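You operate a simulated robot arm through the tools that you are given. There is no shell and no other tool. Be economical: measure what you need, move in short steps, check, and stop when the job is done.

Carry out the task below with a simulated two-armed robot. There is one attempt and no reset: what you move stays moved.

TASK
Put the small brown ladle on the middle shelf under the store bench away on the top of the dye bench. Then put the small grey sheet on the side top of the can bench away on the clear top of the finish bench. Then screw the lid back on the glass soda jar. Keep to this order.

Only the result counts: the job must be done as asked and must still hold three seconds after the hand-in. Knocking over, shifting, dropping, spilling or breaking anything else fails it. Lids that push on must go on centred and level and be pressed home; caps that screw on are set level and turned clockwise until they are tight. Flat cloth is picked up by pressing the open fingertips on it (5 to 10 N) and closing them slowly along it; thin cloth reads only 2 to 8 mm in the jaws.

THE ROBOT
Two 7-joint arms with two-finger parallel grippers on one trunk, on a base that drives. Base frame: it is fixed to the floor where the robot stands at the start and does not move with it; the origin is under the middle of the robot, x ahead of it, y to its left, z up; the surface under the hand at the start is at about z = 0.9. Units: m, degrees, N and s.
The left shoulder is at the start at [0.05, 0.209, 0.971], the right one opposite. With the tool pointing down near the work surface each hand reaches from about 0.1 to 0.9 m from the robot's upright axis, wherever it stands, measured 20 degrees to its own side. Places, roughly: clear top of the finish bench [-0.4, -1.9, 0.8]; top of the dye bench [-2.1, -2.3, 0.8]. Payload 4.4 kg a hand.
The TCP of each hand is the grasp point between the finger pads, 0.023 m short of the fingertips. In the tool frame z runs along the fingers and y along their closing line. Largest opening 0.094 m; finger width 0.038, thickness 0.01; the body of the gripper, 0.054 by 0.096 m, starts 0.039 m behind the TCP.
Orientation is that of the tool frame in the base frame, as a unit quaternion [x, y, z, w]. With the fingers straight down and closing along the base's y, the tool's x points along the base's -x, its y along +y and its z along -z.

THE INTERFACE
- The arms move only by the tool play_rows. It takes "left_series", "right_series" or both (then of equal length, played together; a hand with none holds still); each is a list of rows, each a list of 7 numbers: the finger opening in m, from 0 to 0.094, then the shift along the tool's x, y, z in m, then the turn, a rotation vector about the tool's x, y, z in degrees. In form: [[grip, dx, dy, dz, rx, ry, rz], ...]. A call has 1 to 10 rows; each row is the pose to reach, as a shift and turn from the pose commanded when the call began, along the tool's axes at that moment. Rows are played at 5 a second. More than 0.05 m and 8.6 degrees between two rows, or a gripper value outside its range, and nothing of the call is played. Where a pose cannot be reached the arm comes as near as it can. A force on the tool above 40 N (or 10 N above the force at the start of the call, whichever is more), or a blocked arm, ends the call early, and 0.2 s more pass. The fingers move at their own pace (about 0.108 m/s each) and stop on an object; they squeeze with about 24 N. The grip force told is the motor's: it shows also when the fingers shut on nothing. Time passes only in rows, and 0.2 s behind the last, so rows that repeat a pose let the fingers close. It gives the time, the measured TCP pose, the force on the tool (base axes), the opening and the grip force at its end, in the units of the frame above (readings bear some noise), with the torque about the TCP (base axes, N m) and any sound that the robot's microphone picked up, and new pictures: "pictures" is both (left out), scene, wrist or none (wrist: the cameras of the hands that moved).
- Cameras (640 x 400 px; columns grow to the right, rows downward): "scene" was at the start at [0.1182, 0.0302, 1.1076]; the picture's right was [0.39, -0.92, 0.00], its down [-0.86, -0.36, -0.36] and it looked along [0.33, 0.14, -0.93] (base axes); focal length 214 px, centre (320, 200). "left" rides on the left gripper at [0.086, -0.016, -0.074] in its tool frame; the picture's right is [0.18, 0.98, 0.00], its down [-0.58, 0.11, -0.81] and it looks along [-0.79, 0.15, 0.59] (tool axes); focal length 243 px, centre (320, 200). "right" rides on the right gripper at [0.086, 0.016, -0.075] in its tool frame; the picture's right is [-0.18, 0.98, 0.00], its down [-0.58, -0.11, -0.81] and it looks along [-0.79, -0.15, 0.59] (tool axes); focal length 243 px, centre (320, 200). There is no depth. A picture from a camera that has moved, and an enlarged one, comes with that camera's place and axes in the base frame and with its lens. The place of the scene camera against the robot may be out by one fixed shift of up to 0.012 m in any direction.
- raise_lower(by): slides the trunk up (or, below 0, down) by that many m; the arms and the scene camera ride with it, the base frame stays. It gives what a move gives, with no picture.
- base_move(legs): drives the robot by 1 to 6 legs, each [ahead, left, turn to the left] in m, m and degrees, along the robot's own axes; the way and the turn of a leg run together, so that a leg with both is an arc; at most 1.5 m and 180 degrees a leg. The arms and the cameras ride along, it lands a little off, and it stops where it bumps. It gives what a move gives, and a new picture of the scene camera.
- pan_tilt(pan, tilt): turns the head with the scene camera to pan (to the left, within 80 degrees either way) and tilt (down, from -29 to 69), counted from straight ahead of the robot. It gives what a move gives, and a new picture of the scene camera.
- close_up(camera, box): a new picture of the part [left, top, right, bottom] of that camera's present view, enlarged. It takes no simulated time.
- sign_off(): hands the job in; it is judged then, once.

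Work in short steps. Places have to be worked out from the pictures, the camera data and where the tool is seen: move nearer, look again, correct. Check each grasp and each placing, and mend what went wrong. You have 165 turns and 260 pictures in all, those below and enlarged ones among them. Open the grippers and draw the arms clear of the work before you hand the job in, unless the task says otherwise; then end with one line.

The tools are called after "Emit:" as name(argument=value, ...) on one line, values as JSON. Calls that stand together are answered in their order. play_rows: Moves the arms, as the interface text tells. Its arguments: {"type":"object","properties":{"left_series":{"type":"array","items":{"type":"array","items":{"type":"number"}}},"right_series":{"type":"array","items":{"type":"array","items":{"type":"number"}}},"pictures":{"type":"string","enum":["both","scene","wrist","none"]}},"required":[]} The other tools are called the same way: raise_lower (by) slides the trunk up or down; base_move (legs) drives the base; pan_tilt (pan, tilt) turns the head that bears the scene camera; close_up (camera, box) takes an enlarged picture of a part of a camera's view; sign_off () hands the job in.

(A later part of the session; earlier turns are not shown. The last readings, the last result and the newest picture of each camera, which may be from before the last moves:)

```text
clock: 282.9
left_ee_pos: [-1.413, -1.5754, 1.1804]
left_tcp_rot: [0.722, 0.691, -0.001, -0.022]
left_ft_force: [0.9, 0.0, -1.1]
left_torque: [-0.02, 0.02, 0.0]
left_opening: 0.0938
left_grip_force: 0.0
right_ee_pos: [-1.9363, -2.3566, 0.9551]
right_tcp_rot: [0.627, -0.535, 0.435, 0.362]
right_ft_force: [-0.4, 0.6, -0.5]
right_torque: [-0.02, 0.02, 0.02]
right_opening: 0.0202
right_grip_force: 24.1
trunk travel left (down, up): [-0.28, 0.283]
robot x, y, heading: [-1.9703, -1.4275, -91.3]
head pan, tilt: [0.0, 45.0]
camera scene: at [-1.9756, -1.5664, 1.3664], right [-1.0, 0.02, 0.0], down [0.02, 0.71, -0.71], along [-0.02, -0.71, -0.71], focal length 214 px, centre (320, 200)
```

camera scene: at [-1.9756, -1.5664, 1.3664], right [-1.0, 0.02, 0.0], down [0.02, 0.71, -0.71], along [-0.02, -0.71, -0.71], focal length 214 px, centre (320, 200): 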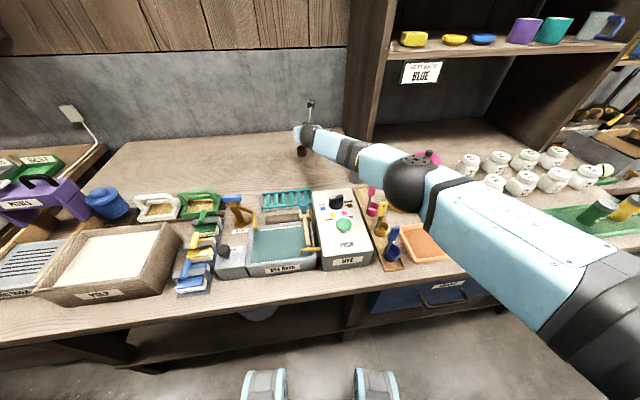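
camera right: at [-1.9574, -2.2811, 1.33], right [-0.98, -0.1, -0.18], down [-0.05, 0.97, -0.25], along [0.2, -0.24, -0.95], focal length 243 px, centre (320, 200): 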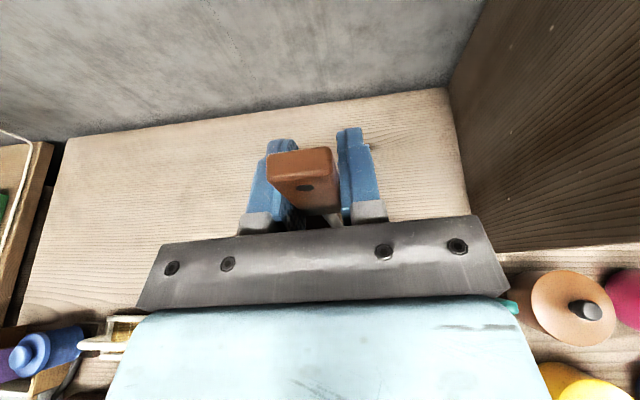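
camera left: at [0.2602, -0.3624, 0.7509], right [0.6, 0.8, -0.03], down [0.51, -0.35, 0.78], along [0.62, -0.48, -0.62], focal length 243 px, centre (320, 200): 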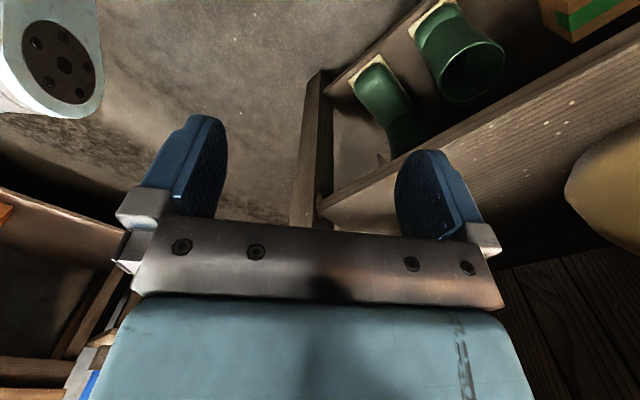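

Now down with the arm in small steps, watching the force.

Emit:
play_rows(right_series=[[0, -0.014, 0, 0.005, 0, 0, 0], [0, -0.028, 0, 0.011, 0, 0, 0], [0, -0.042, 0, 0.016, 0, 0, 0], [0, -0.047, 0, 0.018, 0, 0, 0]], pictures="wrist")

Emit:
close_up(camera="scene", box=[240, 80, 400, 190])

```text
clock: 283.9
left_ee_pos: [-1.4124, -1.5749, 1.1792]
left_tcp_rot: [0.723, 0.691, -0.002, -0.024]
left_ft_force: [0.2, 0.3, -0.5]
left_torque: [0.03, 0.03, -0.02]
left_opening: 0.0943
left_grip_force: 0.1
right_ee_pos: [-1.9339, -2.3467, 0.9102]
right_tcp_rot: [0.627, -0.535, 0.435, 0.363]
right_ft_force: [-0.8, 0.3, -0.4]
right_torque: [0.0, 0.02, -0.03]
right_opening: 0.0202
right_grip_force: 23.7
right hand out of reach, approached as far as the arm can: row 2, 3, 4
trunk travel left (down, up): [-0.28, 0.283]
robot x, y, heading: [-1.9726, -1.4251, -91.4]
head pan, tilt: [0.0, 45.0]
camera right: at [-1.958, -2.3114, 1.0169], right [-0.98, -0.1, -0.18], down [-0.05, 0.97, -0.25], along [0.2, -0.24, -0.95], focal length 243 px, centre (320, 200)
```

right: 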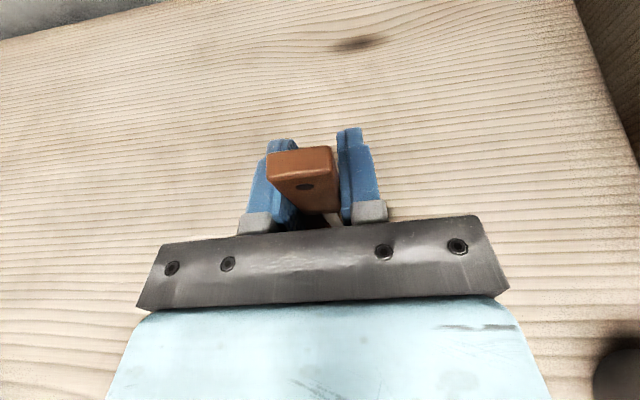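

```text
3.64 times, centred on (320, 135) of scene
camera zoom: at [-1.9742, -1.5658, 1.3665], right [-1.0, 0.02, 0.0], down [0.02, 0.71, -0.71], along [-0.02, -0.71, -0.71], focal length 780 px, centre (320, 436)
```

zoom: 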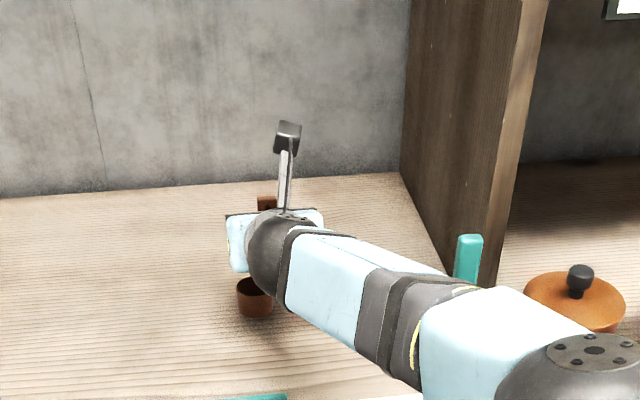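

Lower the trunk in 1.5 cm steps until the ladle touches.

Emit:
raise_lower(by=-0.015)

Emit:
close_up(camera="scene", box=[260, 110, 340, 170])

```text
clock: 284.5
left_ee_pos: [-1.4142, -1.5752, 1.1651]
left_tcp_rot: [0.722, 0.691, -0.001, -0.022]
left_ft_force: [-0.2, -0.1, 0.3]
left_torque: [0.01, -0.03, -0.03]
left_opening: 0.094
left_grip_force: 0.1
right_ee_pos: [-1.9371, -2.347, 0.8954]
right_tcp_rot: [0.627, -0.535, 0.435, 0.361]
right_ft_force: [-0.3, -0.2, 4.4]
right_torque: [0.0, -0.07, -0.02]
right_opening: 0.0205
right_grip_force: 23.8
trunk travel left (down, up): [-0.265, 0.298]
robot x, y, heading: [-1.9705, -1.4266, -91.3]
head pan, tilt: [0.0, 45.0]
```

```text
6.67 times, centred on (300, 140) of scene
camera zoom: at [-1.9761, -1.5657, 1.3515], right [-1.0, 0.02, 0.0], down [0.02, 0.71, -0.71], along [-0.02, -0.71, -0.71], focal length 1430 px, centre (453, 600)
```

zoom: 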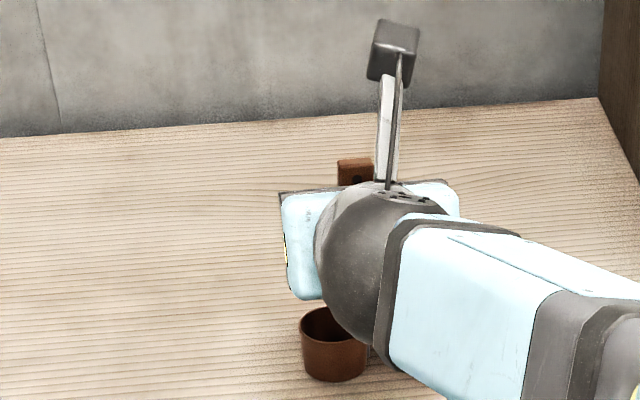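

Contact (4.4 N). The cup-shaped bowl rests on the top; I open slowly.

Emit:
play_rows(right_series=[[0.024, 0, 0, 0, 0, 0, 0], [0.03, 0, 0, 0, 0, 0, 0], [0.04, 0, 0, 0, 0, 0, 0], [0.06, 0, 0, 0, 0, 0, 0], [0.06, 0, 0, 0, 0, 0, 0]], pictures="wrist")

```text
clock: 285.7
left_ee_pos: [-1.4135, -1.5758, 1.1648]
left_tcp_rot: [0.723, 0.691, 0.0, -0.023]
left_ft_force: [-0.5, -0.4, 0.0]
left_torque: [-0.05, -0.01, 0.0]
left_opening: 0.0939
left_grip_force: 0.0
right_ee_pos: [-1.9363, -2.3473, 0.8954]
right_tcp_rot: [0.627, -0.534, 0.436, 0.362]
right_ft_force: [0.1, 0.2, 0.3]
right_torque: [0.0, -0.01, 0.04]
right_opening: 0.06
right_grip_force: 0.0
trunk travel left (down, up): [-0.265, 0.298]
robot x, y, heading: [-1.9714, -1.4286, -91.3]
head pan, tilt: [0.0, 45.0]
camera right: at [-1.9592, -2.3117, 1.0016], right [-0.98, -0.1, -0.18], down [-0.05, 0.97, -0.25], along [0.2, -0.24, -0.95], focal length 243 px, centre (320, 200)
```

right: 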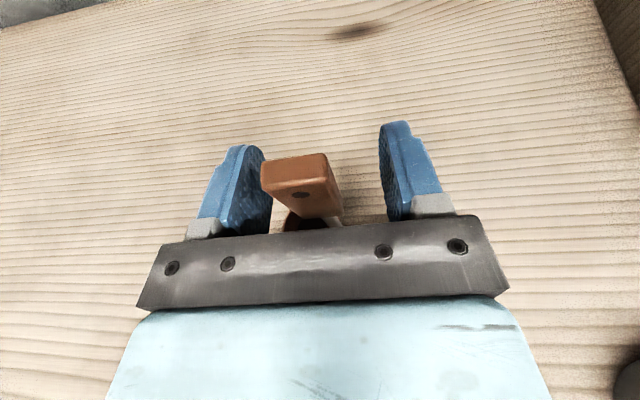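

It stands free. Open wide and draw straight back, then up.

Emit:
play_rows(right_series=[[0.09, 0, 0, 0, 0, 0, 0], [0.09, -0.006, 0, -0.018, 0, 0, 0], [0.09, -0.013, 0, -0.037, 0, 0, 0], [0.09, -0.018, 0, -0.07, 0, 0, 0], [0.09, 0.0, 0, -0.1, 0, 0, 0], [0.09, 0.03, 0, -0.12, 0, 0, 0], [0.09, 0.06, 0, -0.14, 0, 0, 0], [0.09, 0.1, 0, -0.16, 0, 0, 0]], pictures="both")

```text
clock: 287.5
left_ee_pos: [-1.4133, -1.5761, 1.1649]
left_tcp_rot: [0.722, 0.691, -0.002, -0.022]
left_ft_force: [-0.6, 0.3, 0.7]
left_torque: [0.01, -0.01, -0.01]
left_opening: 0.0941
left_grip_force: 0.1
right_ee_pos: [-1.9562, -2.2342, 1.0469]
right_tcp_rot: [0.627, -0.535, 0.435, 0.362]
right_ft_force: [0.1, -0.6, 0.2]
right_torque: [-0.01, 0.02, 0.01]
right_opening: 0.0897
right_grip_force: 0.0
trunk travel left (down, up): [-0.265, 0.298]
robot x, y, heading: [-1.9735, -1.4252, -91.1]
head pan, tilt: [0.0, 45.0]
camera scene: at [-1.9759, -1.5657, 1.3515], right [-1.0, 0.02, 0.0], down [0.02, 0.71, -0.71], along [-0.02, -0.71, -0.71], focal length 214 px, centre (320, 200)
camera right: at [-1.9798, -2.1994, 1.1538], right [-0.98, -0.1, -0.18], down [-0.05, 0.97, -0.25], along [0.2, -0.24, -0.95], focal length 243 px, centre (320, 200)
```

scene: 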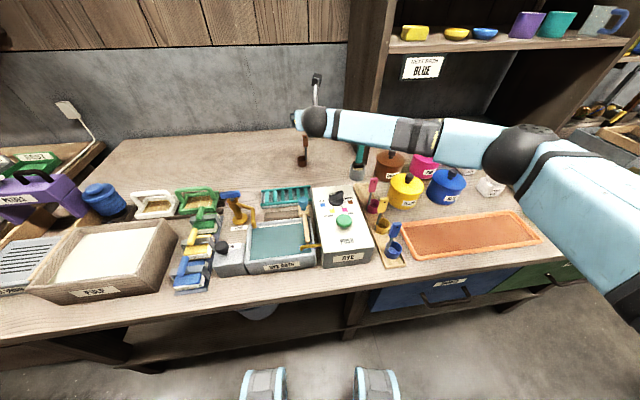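
right: 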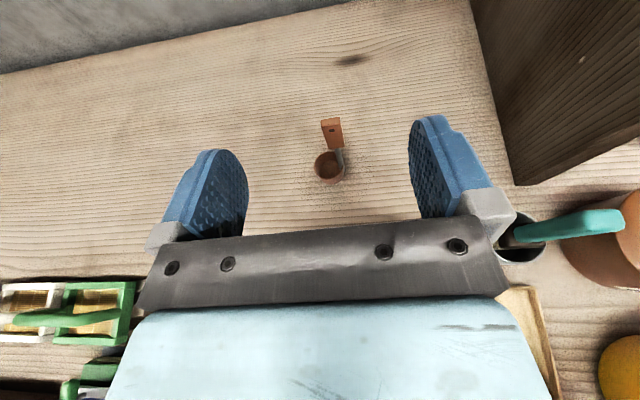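

The ladle stands on the dye bench, upright. Next the sheet: raise, back away, and retract the right arm.

Emit:
raise_lower(by=0.25)

Emit:
base_move(legs=[[-0.43, 0, 0]])

Emit:
play_rows(right_series=[[0.09, -0.02, 0, -0.045, 0, 0, 0], [0.09, -0.03, 0, -0.09, 0, 0, 0], [0.09, -0.05, 0, -0.13, 0, -5, 0], [0.09, -0.06, 0, -0.17, 0, -12, 0], [0.09, -0.07, 0, -0.21, 0, -20, 0], [0.09, -0.08, 0, -0.25, 0, -28, 0], [0.09, -0.08, 0, -0.27, 0, -36, 0], [0.09, -0.08, 0, -0.28, 0, -44, 0]], pictures="scene")

```text
clock: 290.1
left_ee_pos: [-1.4132, -1.5754, 1.4151]
left_tcp_rot: [0.723, 0.691, 0.0, -0.023]
left_ft_force: [0.6, -0.6, -0.4]
left_torque: [0.0, -0.02, 0.0]
left_opening: 0.094
left_grip_force: 0.1
right_ee_pos: [-1.9571, -2.236, 1.2954]
right_tcp_rot: [0.627, -0.535, 0.436, 0.362]
right_ft_force: [0.3, -0.6, -0.3]
right_torque: [0.02, -0.01, 0.02]
right_opening: 0.09
right_grip_force: 0.1
trunk travel left (down, up): [-0.515, 0.048]
robot x, y, heading: [-1.9709, -1.4249, -91.5]
head pan, tilt: [0.0, 45.0]
```

```text
clock: 292.7
left_ee_pos: [-1.4034, -1.1451, 1.4148]
left_tcp_rot: [0.723, 0.69, 0.0, -0.023]
left_ft_force: [0.5, 0.0, -1.1]
left_torque: [0.0, -0.02, -0.02]
left_opening: 0.094
left_grip_force: 0.1
right_ee_pos: [-1.9464, -1.8022, 1.2953]
right_tcp_rot: [0.627, -0.536, 0.435, 0.362]
right_ft_force: [0.4, -0.1, -0.4]
right_torque: [0.01, 0.01, -0.04]
right_opening: 0.0898
right_grip_force: 0.0
trunk travel left (down, up): [-0.515, 0.048]
robot x, y, heading: [-1.9595, -0.9929, -91.5]
head pan, tilt: [0.0, 45.0]
camera scene: at [-1.9649, -1.1343, 1.6013], right [-1.0, 0.03, 0.0], down [0.02, 0.71, -0.71], along [-0.02, -0.71, -0.71], focal length 214 px, centre (320, 200)
```

scene: 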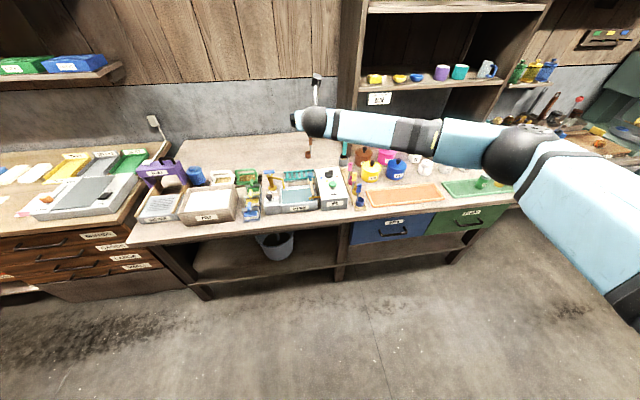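

```text
clock: 294.5
left_ee_pos: [-1.4015, -1.1431, 1.4152]
left_tcp_rot: [0.723, 0.69, 0.0, -0.022]
left_ft_force: [0.2, -0.5, -0.8]
left_torque: [-0.01, 0.02, -0.03]
left_opening: 0.0941
left_grip_force: 0.0
right_ee_pos: [-1.994, -1.5168, 1.3214]
right_tcp_rot: [0.744, -0.632, 0.167, 0.135]
right_ft_force: [-0.3, -1.2, 0.3]
right_torque: [0.03, 0.04, -0.01]
right_opening: 0.0903
right_grip_force: 0.1
trunk travel left (down, up): [-0.515, 0.048]
robot x, y, heading: [-1.9594, -0.9929, -91.5]
head pan, tilt: [0.0, 45.0]
camera scene: at [-1.9644, -1.1335, 1.6014], right [-1.0, 0.03, 0.0], down [0.02, 0.71, -0.71], along [-0.02, -0.71, -0.71], focal length 214 px, centre (320, 200)
```

scene: 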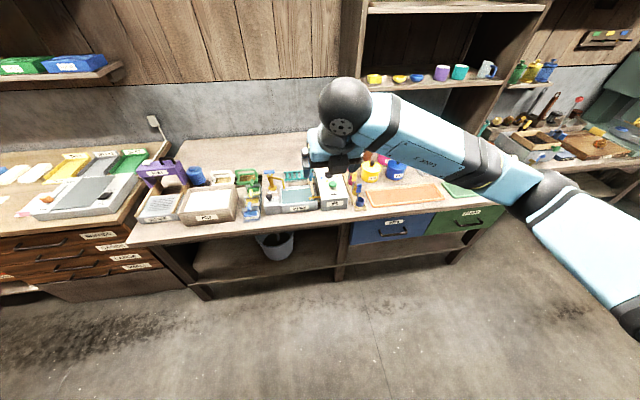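

Drive back to the east corridor and face the store bench.

Emit:
base_move(legs=[[0, 1.4, 0], [0, 0.42, 0], [0, 0, 91.5]])

Emit:
base_move(legs=[[0, 1.1, 0], [0, 0, 120]])

Emit:
pan_tilt(pan=5, tilt=45)

```text
clock: 314.6
left_ee_pos: [-0.0251, -0.4693, 1.4143]
left_tcp_rot: [0.001, 1.0, -0.017, -0.016]
left_ft_force: [0.1, -0.4, -0.1]
left_torque: [-0.02, -0.01, 0.03]
left_opening: 0.094
left_grip_force: 0.0
right_ee_pos: [0.376, -1.0459, 1.3219]
right_tcp_rot: [0.971, 0.1, 0.215, -0.028]
right_ft_force: [-0.8, -0.3, -0.7]
right_torque: [-0.04, 0.02, 0.01]
right_opening: 0.0903
right_grip_force: 0.1
trunk travel left (down, up): [-0.515, 0.048]
robot x, y, heading: [-0.1486, -1.0369, 1.1]
head pan, tilt: [0.0, 45.0]
camera scene: at [-0.0023, -1.0238, 1.6014], right [0.02, -1.0, 0.0], down [-0.71, -0.01, -0.71], along [0.71, 0.01, -0.71], focal length 214 px, centre (320, 200)
```

scene: 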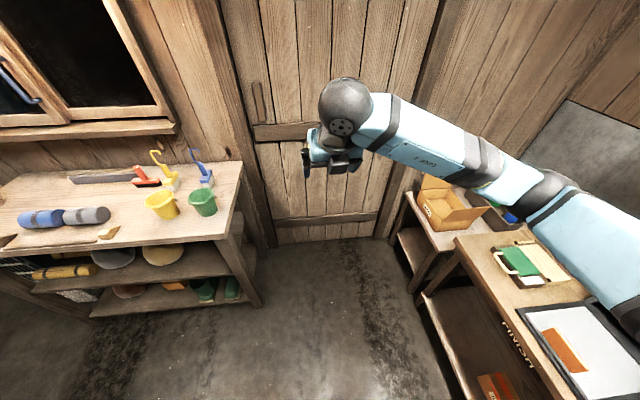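

```text
clock: 329.5
left_ee_pos: [-0.7263, -0.1187, 1.4145]
left_tcp_rot: [0.868, -0.496, 0.021, -0.006]
left_ft_force: [-0.4, -0.1, -0.1]
left_torque: [0.02, 0.01, -0.01]
left_opening: 0.0938
left_grip_force: 0.1
right_ee_pos: [-0.4354, 0.5184, 1.3233]
right_tcp_rot: [0.393, 0.894, 0.081, -0.2]
right_ft_force: [0.0, -0.6, -0.3]
right_torque: [0.01, -0.02, -0.02]
right_opening: 0.0899
right_grip_force: 0.0
trunk travel left (down, up): [-0.515, 0.048]
robot x, y, heading: [-0.1797, 0.0601, 121.7]
head pan, tilt: [0.0, 45.0]
camera scene: at [-0.2557, 0.1958, 1.6014], right [0.85, 0.53, 0.0], down [0.37, -0.6, -0.71], along [-0.37, 0.6, -0.71], focal length 214 px, centre (320, 200)
```

scene: 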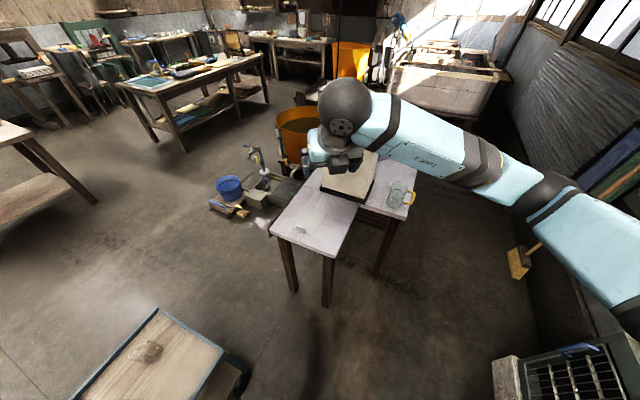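

```text
clock: 330.2
left_ee_pos: [-0.7251, -0.1184, 1.4146]
left_tcp_rot: [0.868, -0.496, 0.022, -0.006]
left_ft_force: [-0.6, 0.3, 1.2]
left_torque: [0.04, 0.01, -0.04]
left_opening: 0.0941
left_grip_force: 0.0
right_ee_pos: [-0.4349, 0.5185, 1.3216]
right_tcp_rot: [0.393, 0.894, 0.082, -0.2]
right_ft_force: [0.0, -0.4, -0.1]
right_torque: [-0.05, 0.03, 0.0]
right_opening: 0.0902
right_grip_force: 0.1
trunk travel left (down, up): [-0.515, 0.048]
robot x, y, heading: [-0.1802, 0.0608, 121.7]
head pan, tilt: [5.0, 45.0]
camera scene: at [-0.2616, 0.1917, 1.6014], right [0.8, 0.6, 0.0], down [0.42, -0.57, -0.71], along [-0.42, 0.57, -0.71], focal length 214 px, centre (320, 200)
```

scene: 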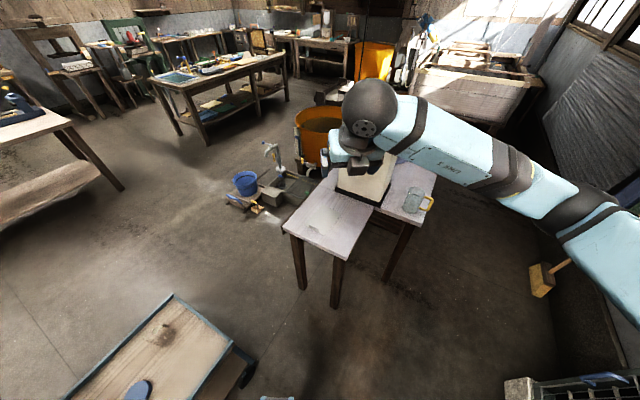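

Emit:
close_up(camera="scene", box=[270, 160, 450, 280])

```text
3.33 times, centred on (360, 220) of scene
camera zoom: at [-0.2616, 0.1917, 1.6014], right [0.8, 0.6, 0.0], down [0.42, -0.57, -0.71], along [-0.42, 0.57, -0.71], focal length 715 px, centre (187, 133)
```

zoom: 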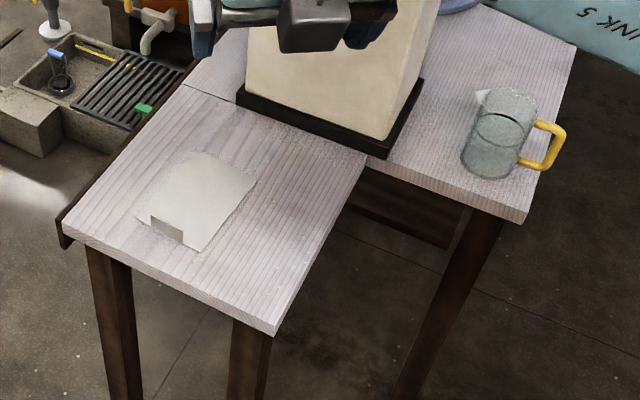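

The sheet lies at about (−0.67, 0.77, 0.745), 13 cm square with one edge tab turned up. I move nearer so the left hand can reach.

Emit:
base_move(legs=[[0.2, 0, 0], [0, 0, -14]])

Emit:
pan_tilt(pan=18, tilt=55)

```text
clock: 332.6
left_ee_pos: [-0.8572, 0.1873, 1.4158]
left_tcp_rot: [0.802, -0.598, 0.023, -0.004]
left_ft_force: [0.0, -0.2, 1.2]
left_torque: [-0.04, -0.01, -0.02]
left_opening: 0.0938
left_grip_force: 0.0
right_ee_pos: [-0.4227, 0.7379, 1.3234]
right_tcp_rot: [0.498, 0.839, 0.106, -0.189]
right_ft_force: [0.2, 0.3, 0.1]
right_torque: [-0.01, -0.01, -0.04]
right_opening: 0.0901
right_grip_force: 0.0
trunk travel left (down, up): [-0.515, 0.048]
robot x, y, heading: [-0.2823, 0.2305, 107.7]
head pan, tilt: [5.0, 45.0]
camera scene: at [-0.3343, 0.3776, 1.6014], right [0.92, 0.39, 0.0], down [0.27, -0.65, -0.71], along [-0.27, 0.65, -0.71], focal length 214 px, centre (320, 200)
```

scene: 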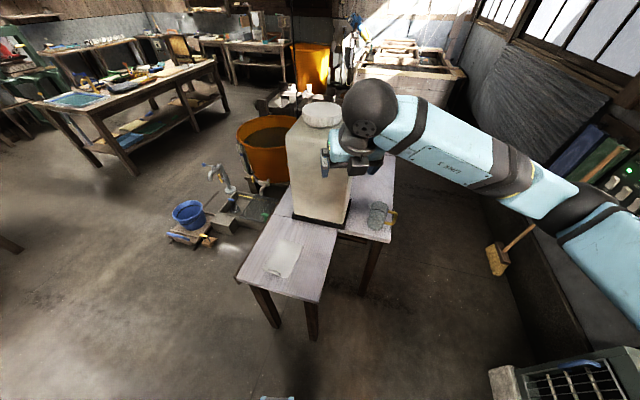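

```text
clock: 333.4
left_ee_pos: [-0.857, 0.1888, 1.4153]
left_tcp_rot: [0.802, -0.597, 0.023, -0.004]
left_ft_force: [0.7, -0.9, -0.8]
left_torque: [-0.02, -0.01, 0.02]
left_opening: 0.0939
left_grip_force: 0.1
right_ee_pos: [-0.4213, 0.7365, 1.3218]
right_tcp_rot: [0.499, 0.839, 0.106, -0.189]
right_ft_force: [0.3, 0.8, 0.5]
right_torque: [-0.02, -0.01, 0.0]
right_opening: 0.09
right_grip_force: 0.0
trunk travel left (down, up): [-0.515, 0.048]
robot x, y, heading: [-0.2817, 0.2259, 108.3]
head pan, tilt: [18.0, 55.0]
camera scene: at [-0.3443, 0.3611, 1.5881], right [0.81, 0.58, 0.0], down [0.48, -0.66, -0.57], along [-0.34, 0.47, -0.82], focal length 214 px, centre (320, 200)
```

scene: 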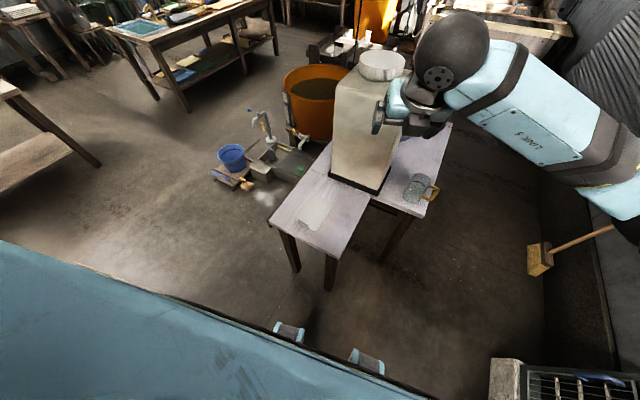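

Move the left hand over the sheet (0.6 m) in two calls, staying high.

Emit:
play_rows(left_series=[[0.094, -0.036, -0.025, 0, 0, 0, 0], [0.094, -0.072, -0.05, 0, 0, 0, 0], [0.094, -0.108, -0.074, 0, 0, 0, 0], [0.094, -0.143, -0.099, 0, 0, 0, 0], [0.094, -0.179, -0.124, 0, 0, 0, 0], [0.094, -0.215, -0.148, 0, 0, 0, 0], [0.094, -0.251, -0.173, 0, 0, 0, 0]], pictures="none")

Emit:
play_rows(left_series=[[0.094, -0.036, -0.025, 0, 0, 0, 0], [0.094, -0.072, -0.05, 0, 0, 0, 0], [0.094, -0.108, -0.074, 0, 0, 0, 0], [0.094, -0.143, -0.099, 0, 0, 0, 0], [0.094, -0.179, -0.124, 0, 0, 0, 0], [0.094, -0.215, -0.148, 0, 0, 0, 0], [0.094, -0.251, -0.173, 0, 0, 0, 0]], pictures="both")

```text
clock: 335.0
left_ee_pos: [-0.7583, 0.4815, 1.4126]
left_tcp_rot: [0.802, -0.596, 0.023, -0.002]
left_ft_force: [0.7, 1.3, 0.3]
left_torque: [-0.03, 0.05, 0.01]
left_opening: 0.094
left_grip_force: 0.1
right_ee_pos: [-0.4199, 0.7416, 1.321]
right_tcp_rot: [0.499, 0.84, 0.104, -0.189]
right_ft_force: [-1.2, 0.4, -1.0]
right_torque: [-0.04, -0.01, -0.02]
right_opening: 0.0898
right_grip_force: 0.0
trunk travel left (down, up): [-0.515, 0.048]
robot x, y, heading: [-0.2798, 0.2265, 107.7]
head pan, tilt: [18.0, 55.0]
```

```text
clock: 336.6
left_ee_pos: [-0.6689, 0.7696, 1.4092]
left_tcp_rot: [0.802, -0.597, 0.024, -0.003]
left_ft_force: [-0.3, 0.8, -1.3]
left_torque: [-0.02, 0.01, -0.02]
left_opening: 0.0942
left_grip_force: 0.0
right_ee_pos: [-0.4239, 0.7392, 1.3196]
right_tcp_rot: [0.498, 0.84, 0.104, -0.189]
right_ft_force: [1.0, 0.2, -0.1]
right_torque: [-0.05, -0.01, 0.01]
right_opening: 0.0899
right_grip_force: 0.0
trunk travel left (down, up): [-0.515, 0.048]
robot x, y, heading: [-0.2802, 0.2323, 107.6]
head pan, tilt: [18.0, 55.0]
camera scene: at [-0.3461, 0.3651, 1.5875], right [0.81, 0.59, 0.0], down [0.48, -0.67, -0.57], along [-0.33, 0.46, -0.82], focal length 214 px, centre (320, 200)
camera left: at [-0.6307, 0.6942, 1.4864], right [-0.89, -0.46, -0.03], down [-0.3, 0.54, 0.78], along [-0.34, 0.7, -0.62], focal length 243 px, centre (320, 200)
```

scene: 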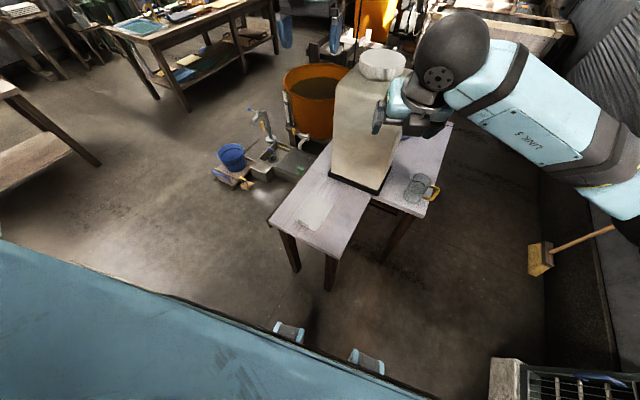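
left: 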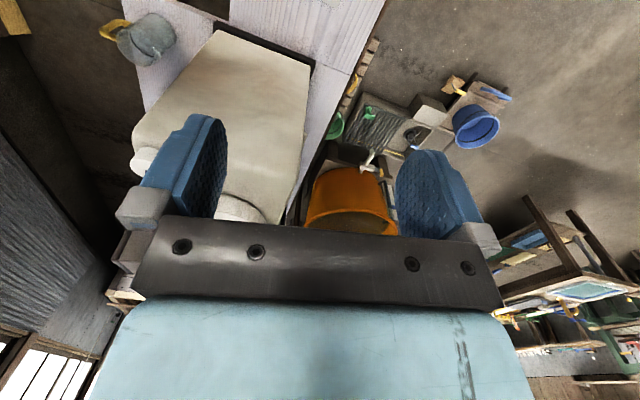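

I lower the trunk 0.25 m, then the left arm toward the sheet.

Emit:
raise_lower(by=-0.25)

Emit:
play_rows(left_series=[[0.094, 0, 0, 0.05, 0, 0, 0], [0.094, 0, 0, 0.1, 0, 0, 0], [0.094, 0, 0, 0.15, 0, 0, 0], [0.094, 0, 0, 0.2, 0, 0, 0], [0.094, 0, 0, 0.24, 0, 0, 0]], pictures="both")

Emit:
close_up(camera="scene", box=[230, 100, 430, 240])

```text
clock: 339.1
left_ee_pos: [-0.6673, 0.7655, 1.1608]
left_tcp_rot: [0.802, -0.597, 0.022, -0.005]
left_ft_force: [0.4, 0.0, -0.6]
left_torque: [0.03, -0.01, -0.02]
left_opening: 0.0938
left_grip_force: 0.0
right_ee_pos: [-0.423, 0.7365, 1.0722]
right_tcp_rot: [0.499, 0.839, 0.106, -0.188]
right_ft_force: [1.1, -0.1, 0.5]
right_torque: [-0.01, -0.01, 0.03]
right_opening: 0.09
right_grip_force: 0.0
trunk travel left (down, up): [-0.265, 0.298]
robot x, y, heading: [-0.2807, 0.2273, 107.9]
head pan, tilt: [18.0, 55.0]
```

```text
clock: 340.3
left_ee_pos: [-0.6863, 0.7259, 0.9468]
left_tcp_rot: [0.802, -0.597, 0.022, -0.004]
left_ft_force: [0.2, -0.3, 0.4]
left_torque: [-0.02, 0.01, 0.03]
left_opening: 0.0939
left_grip_force: 0.1
left hand out of reach, approached as far as the arm can: row 3, 4, 5
right_ee_pos: [-0.4223, 0.7364, 1.0719]
right_tcp_rot: [0.498, 0.839, 0.106, -0.189]
right_ft_force: [0.0, 0.1, 0.1]
right_torque: [0.0, 0.02, -0.03]
right_opening: 0.0901
right_grip_force: 0.0
trunk travel left (down, up): [-0.265, 0.298]
robot x, y, heading: [-0.278, 0.2289, 107.9]
head pan, tilt: [18.0, 55.0]
camera scene: at [-0.3449, 0.361, 1.338], right [0.81, 0.59, 0.0], down [0.48, -0.66, -0.57], along [-0.34, 0.47, -0.82], focal length 214 px, centre (320, 200)
camera left: at [-0.647, 0.6502, 1.0242], right [-0.89, -0.46, -0.03], down [-0.3, 0.54, 0.78], along [-0.34, 0.71, -0.62], focal length 243 px, centre (320, 200)
```

scene: 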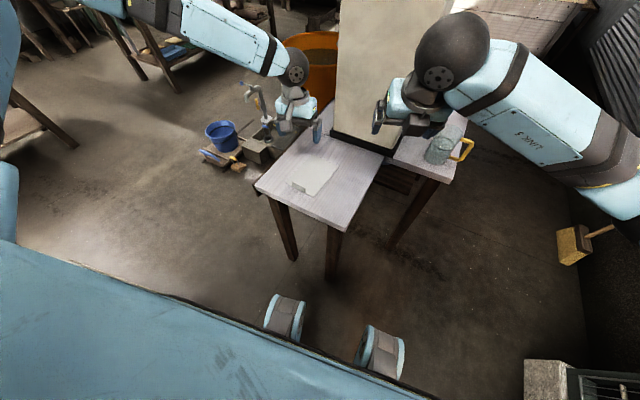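
left: 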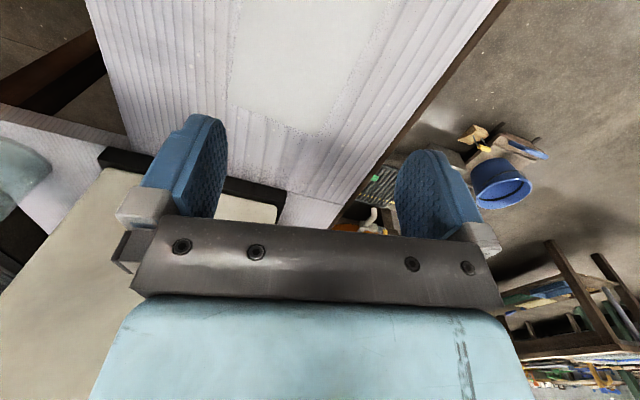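

```text
2.86 times, centred on (330, 170) of scene
camera zoom: at [-0.3449, 0.361, 1.338], right [0.81, 0.59, 0.0], down [0.48, -0.66, -0.57], along [-0.34, 0.47, -0.82], focal length 613 px, centre (291, 286)
```

zoom: 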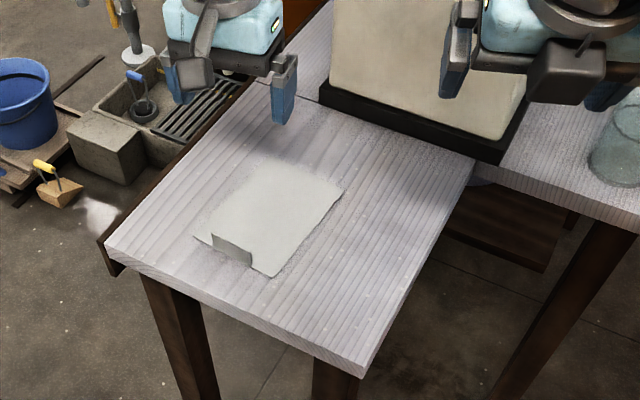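

The sheet is near (−0.66, 0.75, 0.76). The arm wants a lower shoulder; I lower the trunk 0.12 m and look.

Emit:
raise_lower(by=-0.12)

Emit:
close_up(camera="left", box=[0, 0, 640, 400])

Emit:
close_up(camera="scene", box=[220, 60, 420, 200])

```text
clock: 341.8
left_ee_pos: [-0.6827, 0.7255, 0.8284]
left_tcp_rot: [0.801, -0.598, 0.022, -0.005]
left_ft_force: [-0.2, -0.3, -0.4]
left_torque: [0.0, -0.01, -0.02]
left_opening: 0.0941
left_grip_force: 0.0
right_ee_pos: [-0.4214, 0.7366, 0.9517]
right_tcp_rot: [0.499, 0.839, 0.105, -0.188]
right_ft_force: [-0.8, -1.4, 0.4]
right_torque: [0.03, 0.0, 0.02]
right_opening: 0.09
right_grip_force: 0.0
trunk travel left (down, up): [-0.145, 0.418]
robot x, y, heading: [-0.2793, 0.2297, 107.5]
head pan, tilt: [18.0, 55.0]
```

```text
1.00 times, centred on (320, 200) of left (not enlarged: the box is as wide or as high as the picture)
camera zoom: at [-0.6466, 0.6503, 0.905], right [-0.89, -0.46, -0.03], down [-0.3, 0.54, 0.78], along [-0.34, 0.71, -0.62], focal length 243 px, centre (320, 200)
```

zoom: 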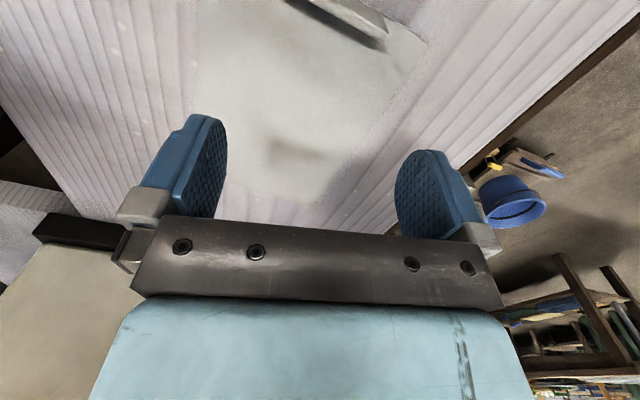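

```text
2.86 times, centred on (320, 130) of scene
camera zoom: at [-0.3445, 0.3608, 1.2181], right [0.81, 0.59, 0.0], down [0.48, -0.66, -0.57], along [-0.34, 0.47, -0.82], focal length 613 px, centre (320, 400)
```

zoom: 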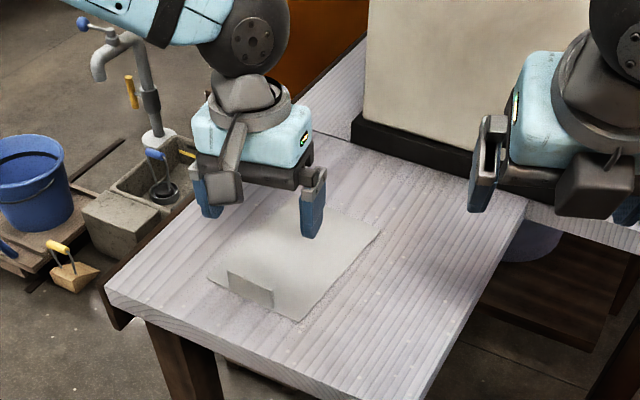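

The contact point projects onto the sheet; I centre 2 cm (−y) and go down 3 cm with the jaws at 7 cm.

Emit:
play_rows(left_series=[[0.07, 0, -0.01, 0.0, 0, 0, 0], [0.07, 0, -0.02, 0.01, 0, 0, 0], [0.07, 0, -0.02, 0.02, 0, 0, 0], [0.07, 0, -0.02, 0.03, 0, 0, 0], [0.07, 0, -0.02, 0.03, 0, 0, 0]], pictures="wrist")

```text
clock: 343.0
left_ee_pos: [-0.6767, 0.7118, 0.816]
left_tcp_rot: [0.802, -0.597, 0.023, -0.005]
left_ft_force: [-0.2, 0.3, -0.6]
left_torque: [-0.01, -0.02, 0.01]
left_opening: 0.07
left_grip_force: 0.0
left hand out of reach, approached as far as the arm can: row 1, 2, 3, 4, 5
right_ee_pos: [-0.4226, 0.7363, 0.9533]
right_tcp_rot: [0.499, 0.839, 0.105, -0.189]
right_ft_force: [0.9, -0.2, -0.1]
right_torque: [0.03, -0.01, 0.04]
right_opening: 0.0902
right_grip_force: 0.2
trunk travel left (down, up): [-0.145, 0.418]
robot x, y, heading: [-0.2776, 0.2289, 107.6]
head pan, tilt: [18.0, 55.0]
camera left: at [-0.6394, 0.6371, 0.8935], right [-0.89, -0.46, -0.03], down [-0.3, 0.54, 0.78], along [-0.34, 0.71, -0.62], focal length 243 px, centre (320, 200)
```

left: 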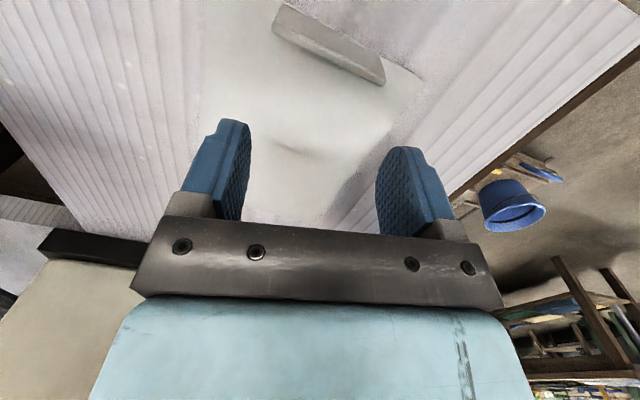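

The left arm is at a joint limit in this posture; a lower shoulder will help. I raise the right hand 0.14 m out of the way first, then lower the trunk.

Emit:
play_rows(right_series=[[0.09, 0, 0, -0.05, 0, 0, 0], [0.09, 0, 0, -0.1, 0, 0, 0], [0.09, 0, 0, -0.15, 0, 0, 0], [0.09, 0, 0, -0.18, 0, 0, 0]], left_series=[[0.07, 0, 0, -0.03, 0, 0, 0], [0.07, 0, 0, -0.06, 0, 0, 0], [0.07, 0, 0, -0.09, 0, 0, 0], [0.07, -0.03, 0, -0.1, 0, 0, 0]], pictures="none")

Emit:
raise_lower(by=-0.1)

```text
clock: 344.0
left_ee_pos: [-0.6923, 0.7448, 0.9146]
left_tcp_rot: [0.802, -0.597, 0.024, -0.005]
left_ft_force: [0.0, 0.3, 0.0]
left_torque: [-0.03, 0.0, 0.01]
left_opening: 0.0701
left_grip_force: 0.1
right_ee_pos: [-0.3855, 0.672, 1.1128]
right_tcp_rot: [0.498, 0.84, 0.104, -0.189]
right_ft_force: [0.0, 0.5, 0.7]
right_torque: [-0.01, -0.01, 0.01]
right_opening: 0.0898
right_grip_force: 0.1
trunk travel left (down, up): [-0.145, 0.418]
robot x, y, heading: [-0.2855, 0.2343, 107.9]
head pan, tilt: [18.0, 55.0]
```

```text
clock: 345.4
left_ee_pos: [-0.6909, 0.7441, 0.8147]
left_tcp_rot: [0.801, -0.598, 0.022, -0.005]
left_ft_force: [0.0, 0.6, -1.0]
left_torque: [-0.01, -0.02, 0.01]
left_opening: 0.0699
left_grip_force: 0.1
right_ee_pos: [-0.3849, 0.6707, 1.0133]
right_tcp_rot: [0.498, 0.839, 0.106, -0.189]
right_ft_force: [-0.5, -0.2, 0.4]
right_torque: [0.01, -0.01, -0.02]
right_opening: 0.0899
right_grip_force: 0.0
trunk travel left (down, up): [-0.045, 0.518]
robot x, y, heading: [-0.2798, 0.2275, 107.7]
head pan, tilt: [18.0, 55.0]
```

Now centre and descend gently.

Emit:
play_rows(left_series=[[0.07, 0, -0.012, 0.0, 0, 0, 0], [0.07, -0.005, -0.024, 0.005, 0, 0, 0], [0.07, -0.005, -0.024, 0.012, 0, 0, 0], [0.07, -0.005, -0.024, 0.018, 0, 0, 0], [0.07, -0.005, -0.024, 0.022, 0, 0, 0]], pictures="wrist")

```text
clock: 346.6
left_ee_pos: [-0.669, 0.7562, 0.7941]
left_tcp_rot: [0.801, -0.598, 0.022, -0.006]
left_ft_force: [0.4, 0.4, 1.2]
left_torque: [-0.01, -0.01, 0.01]
left_opening: 0.0699
left_grip_force: 0.0
right_ee_pos: [-0.3854, 0.6706, 1.0144]
right_tcp_rot: [0.498, 0.84, 0.105, -0.189]
right_ft_force: [-0.1, -0.6, 0.0]
right_torque: [-0.01, 0.02, 0.05]
right_opening: 0.0901
right_grip_force: 0.1
trunk travel left (down, up): [-0.045, 0.518]
robot x, y, heading: [-0.2793, 0.2329, 107.9]
head pan, tilt: [18.0, 55.0]
camera left: at [-0.6311, 0.6796, 0.8719], right [-0.89, -0.46, -0.03], down [-0.3, 0.54, 0.78], along [-0.34, 0.71, -0.62], focal length 243 px, centre (320, 200)
```

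left: 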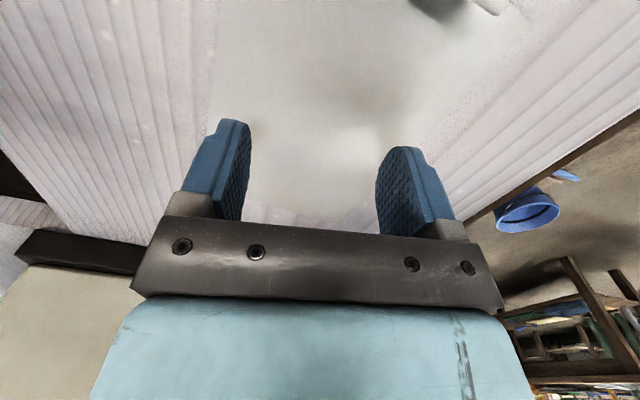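

Reach is fine now. Descend further in 4 mm rows to contact.

Emit:
play_rows(left_series=[[0.07, 0, 0, 0.005, 0, 0, 0], [0.07, 0, 0, 0.009, 0, 0, 0], [0.07, 0, 0, 0.012, 0, 0, 0]], pictures="wrist")

```text
clock: 347.4
left_ee_pos: [-0.671, 0.7525, 0.7831]
left_tcp_rot: [0.801, -0.598, 0.023, -0.005]
left_ft_force: [-0.4, -0.7, -0.6]
left_torque: [0.01, 0.03, 0.01]
left_opening: 0.0697
left_grip_force: 0.0
left hand out of reach, approached as far as the arm can: row 2, 3
right_ee_pos: [-0.3858, 0.6715, 1.014]
right_tcp_rot: [0.498, 0.839, 0.106, -0.19]
right_ft_force: [0.2, -1.0, 0.8]
right_torque: [-0.01, -0.01, -0.01]
right_opening: 0.0902
right_grip_force: 0.1
trunk travel left (down, up): [-0.045, 0.518]
robot x, y, heading: [-0.2802, 0.2298, 107.8]
head pan, tilt: [18.0, 55.0]
camera left: at [-0.6329, 0.6758, 0.8614], right [-0.89, -0.46, -0.03], down [-0.3, 0.54, 0.78], along [-0.34, 0.71, -0.62], focal length 243 px, centre (320, 200)
```

left: 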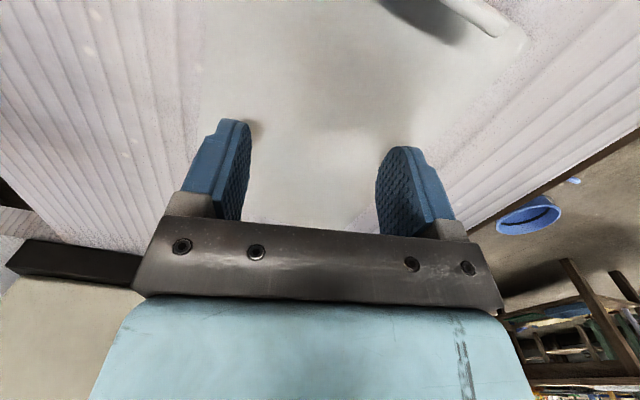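

At the limit again just above the sheet; I use the trunk for the last millimetres.

Emit:
raise_lower(by=-0.01)

Emit:
raise_lower(by=-0.006)

```text
clock: 347.9
left_ee_pos: [-0.6712, 0.7511, 0.7768]
left_tcp_rot: [0.801, -0.598, 0.02, -0.007]
left_ft_force: [-1.3, -0.1, 16.3]
left_torque: [0.09, 0.66, -0.01]
left_opening: 0.0702
left_grip_force: 0.5
right_ee_pos: [-0.3842, 0.6708, 1.0054]
right_tcp_rot: [0.499, 0.839, 0.106, -0.19]
right_ft_force: [-0.3, -0.1, -0.1]
right_torque: [0.03, -0.01, -0.01]
right_opening: 0.0898
right_grip_force: 0.0
trunk travel left (down, up): [-0.035, 0.528]
robot x, y, heading: [-0.2798, 0.2301, 108.1]
head pan, tilt: [18.0, 55.0]
```

```text
clock: 348.4
left_ee_pos: [-0.6713, 0.7531, 0.7765]
left_tcp_rot: [0.802, -0.597, 0.018, -0.011]
left_ft_force: [1.4, -5.6, 17.9]
left_torque: [-0.09, 0.72, 0.21]
left_opening: 0.0699
left_grip_force: 0.1
right_ee_pos: [-0.3854, 0.6691, 0.9998]
right_tcp_rot: [0.498, 0.84, 0.105, -0.19]
right_ft_force: [0.4, -0.8, -0.2]
right_torque: [0.02, 0.0, 0.02]
right_opening: 0.0901
right_grip_force: 0.1
trunk travel left (down, up): [-0.03, 0.533]
robot x, y, heading: [-0.2805, 0.2268, 107.9]
head pan, tilt: [18.0, 55.0]
stopped: the force on the tool passed its limit at 44 N (the readings are from after the stop); the commanded pose is now the measured one
```

Force is 18 N, somewhat above the 5–10 N wanted. I ease off 2 mm and read.

Emit:
play_rows(left_series=[[0.07, 0, 0, -0.001, 0, 0, 0], [0.07, 0, 0, -0.001, 0, 0, 0]], pictures="none")

```text
clock: 349.0
left_ee_pos: [-0.6707, 0.754, 0.7762]
left_tcp_rot: [0.802, -0.597, 0.018, -0.01]
left_ft_force: [-0.2, -2.1, 21.5]
left_torque: [0.01, 0.84, 0.06]
left_opening: 0.0698
left_grip_force: 0.2
right_ee_pos: [-0.3844, 0.6694, 1.0005]
right_tcp_rot: [0.499, 0.839, 0.105, -0.19]
right_ft_force: [0.0, -0.2, 0.3]
right_torque: [-0.01, 0.0, 0.0]
right_opening: 0.0901
right_grip_force: 0.0
trunk travel left (down, up): [-0.03, 0.533]
robot x, y, heading: [-0.2773, 0.23, 107.8]
head pan, tilt: [18.0, 55.0]
```

Emit:
play_rows(left_series=[[0.07, 0, 0, -0.003, 0, 0, 0], [0.07, 0, 0, -0.003, 0, 0, 0]], pictures="wrist")

```text
clock: 349.6
left_ee_pos: [-0.671, 0.7543, 0.776]
left_tcp_rot: [0.802, -0.597, 0.019, -0.008]
left_ft_force: [1.0, 0.1, 9.8]
left_torque: [0.06, 0.33, -0.01]
left_opening: 0.0695
left_grip_force: 0.0
right_ee_pos: [-0.3849, 0.6712, 0.9992]
right_tcp_rot: [0.498, 0.84, 0.105, -0.189]
right_ft_force: [-0.3, 0.1, 0.9]
right_torque: [0.02, 0.0, -0.01]
right_opening: 0.09
right_grip_force: 0.1
trunk travel left (down, up): [-0.03, 0.533]
robot x, y, heading: [-0.281, 0.2304, 107.9]
head pan, tilt: [18.0, 55.0]
camera left: at [-0.6331, 0.677, 0.8537], right [-0.89, -0.46, -0.03], down [-0.3, 0.53, 0.79], along [-0.34, 0.71, -0.61], focal length 243 px, centre (320, 200)
```

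left: 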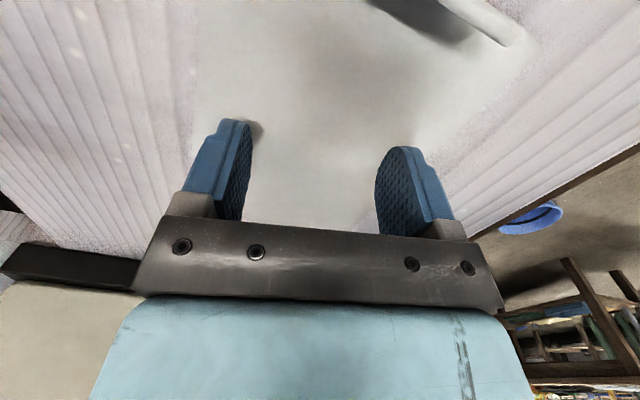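

9.8 N: right in range. Close slowly along the sheet.

Emit:
play_rows(left_series=[[0.063, 0, 0, 0, 0, 0, 0], [0.056, 0, 0, 0, 0, 0, 0], [0.049, 0, 0, 0, 0, 0, 0], [0.042, 0, 0, 0, 0, 0, 0], [0.035, 0, 0, 0, 0, 0, 0], [0.028, 0, 0, 0, 0, 0, 0], [0.021, 0, 0, 0, 0, 0, 0], [0.014, 0, 0, 0, 0, 0, 0], [0.007, 0, 0, 0, 0, 0, 0], [0.0, 0, 0, 0, 0, 0, 0]], pictures="wrist")

```text
clock: 351.8
left_ee_pos: [-0.6715, 0.7544, 0.7767]
left_tcp_rot: [0.802, -0.598, 0.02, -0.009]
left_ft_force: [0.8, 0.2, -0.3]
left_torque: [-0.03, -0.03, 0.02]
left_opening: 0.0001
left_grip_force: 24.1
right_ee_pos: [-0.3859, 0.6703, 0.9982]
right_tcp_rot: [0.499, 0.839, 0.106, -0.188]
right_ft_force: [-0.3, 0.3, 0.8]
right_torque: [0.0, -0.02, -0.02]
right_opening: 0.09
right_grip_force: 0.0
trunk travel left (down, up): [-0.03, 0.533]
robot x, y, heading: [-0.2763, 0.2325, 107.9]
head pan, tilt: [18.0, 55.0]
camera left: at [-0.6336, 0.6775, 0.8534], right [-0.89, -0.46, -0.03], down [-0.3, 0.53, 0.79], along [-0.34, 0.71, -0.61], focal length 243 px, centre (320, 200)
```

left: 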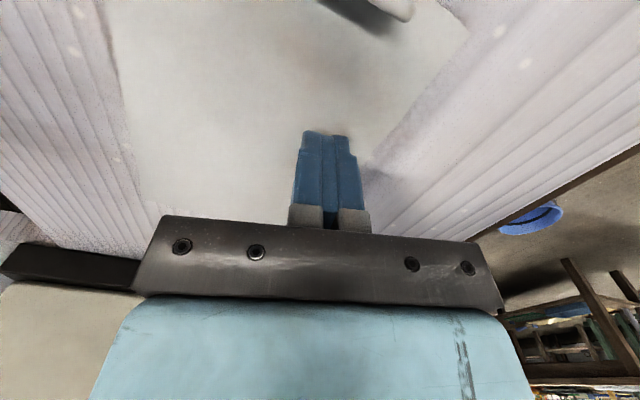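

The jaws shut on nothing: the tool leans 2°, so only one finger pressed. I lift, level the tool (−2° about x), recentre, and press again.

Emit:
play_rows(left_series=[[0.0, 0, 0, -0.01, 0, 0, 0], [0.04, 0, -0.01, -0.012, -1.0, 0, 0], [0.07, 0, -0.02, -0.012, -2.0, 0, 0], [0.07, 0, -0.02, -0.012, -2.0, 0, 0]], pictures="wrist")

```text
clock: 352.8
left_ee_pos: [-0.6591, 0.7524, 0.7943]
left_tcp_rot: [0.802, -0.598, 0.009, 0.006]
left_ft_force: [0.2, -0.8, -0.1]
left_torque: [-0.04, -0.01, -0.01]
left_opening: 0.0699
left_grip_force: 0.1
left hand out of reach, approached as far as the arm can: row 3, 4
right_ee_pos: [-0.3848, 0.6708, 0.9997]
right_tcp_rot: [0.498, 0.84, 0.106, -0.189]
right_ft_force: [-0.5, -0.3, 0.6]
right_torque: [0.06, 0.03, 0.01]
right_opening: 0.09
right_grip_force: 0.0
trunk travel left (down, up): [-0.03, 0.533]
robot x, y, heading: [-0.2802, 0.2295, 107.7]
head pan, tilt: [18.0, 55.0]
camera left: at [-0.619, 0.6754, 0.87], right [-0.89, -0.46, 0.0], down [-0.28, 0.54, 0.79], along [-0.36, 0.7, -0.61], focal length 243 px, centre (320, 200)
```

left: 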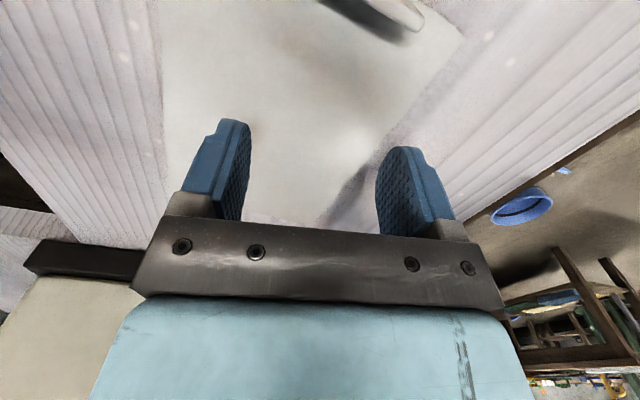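

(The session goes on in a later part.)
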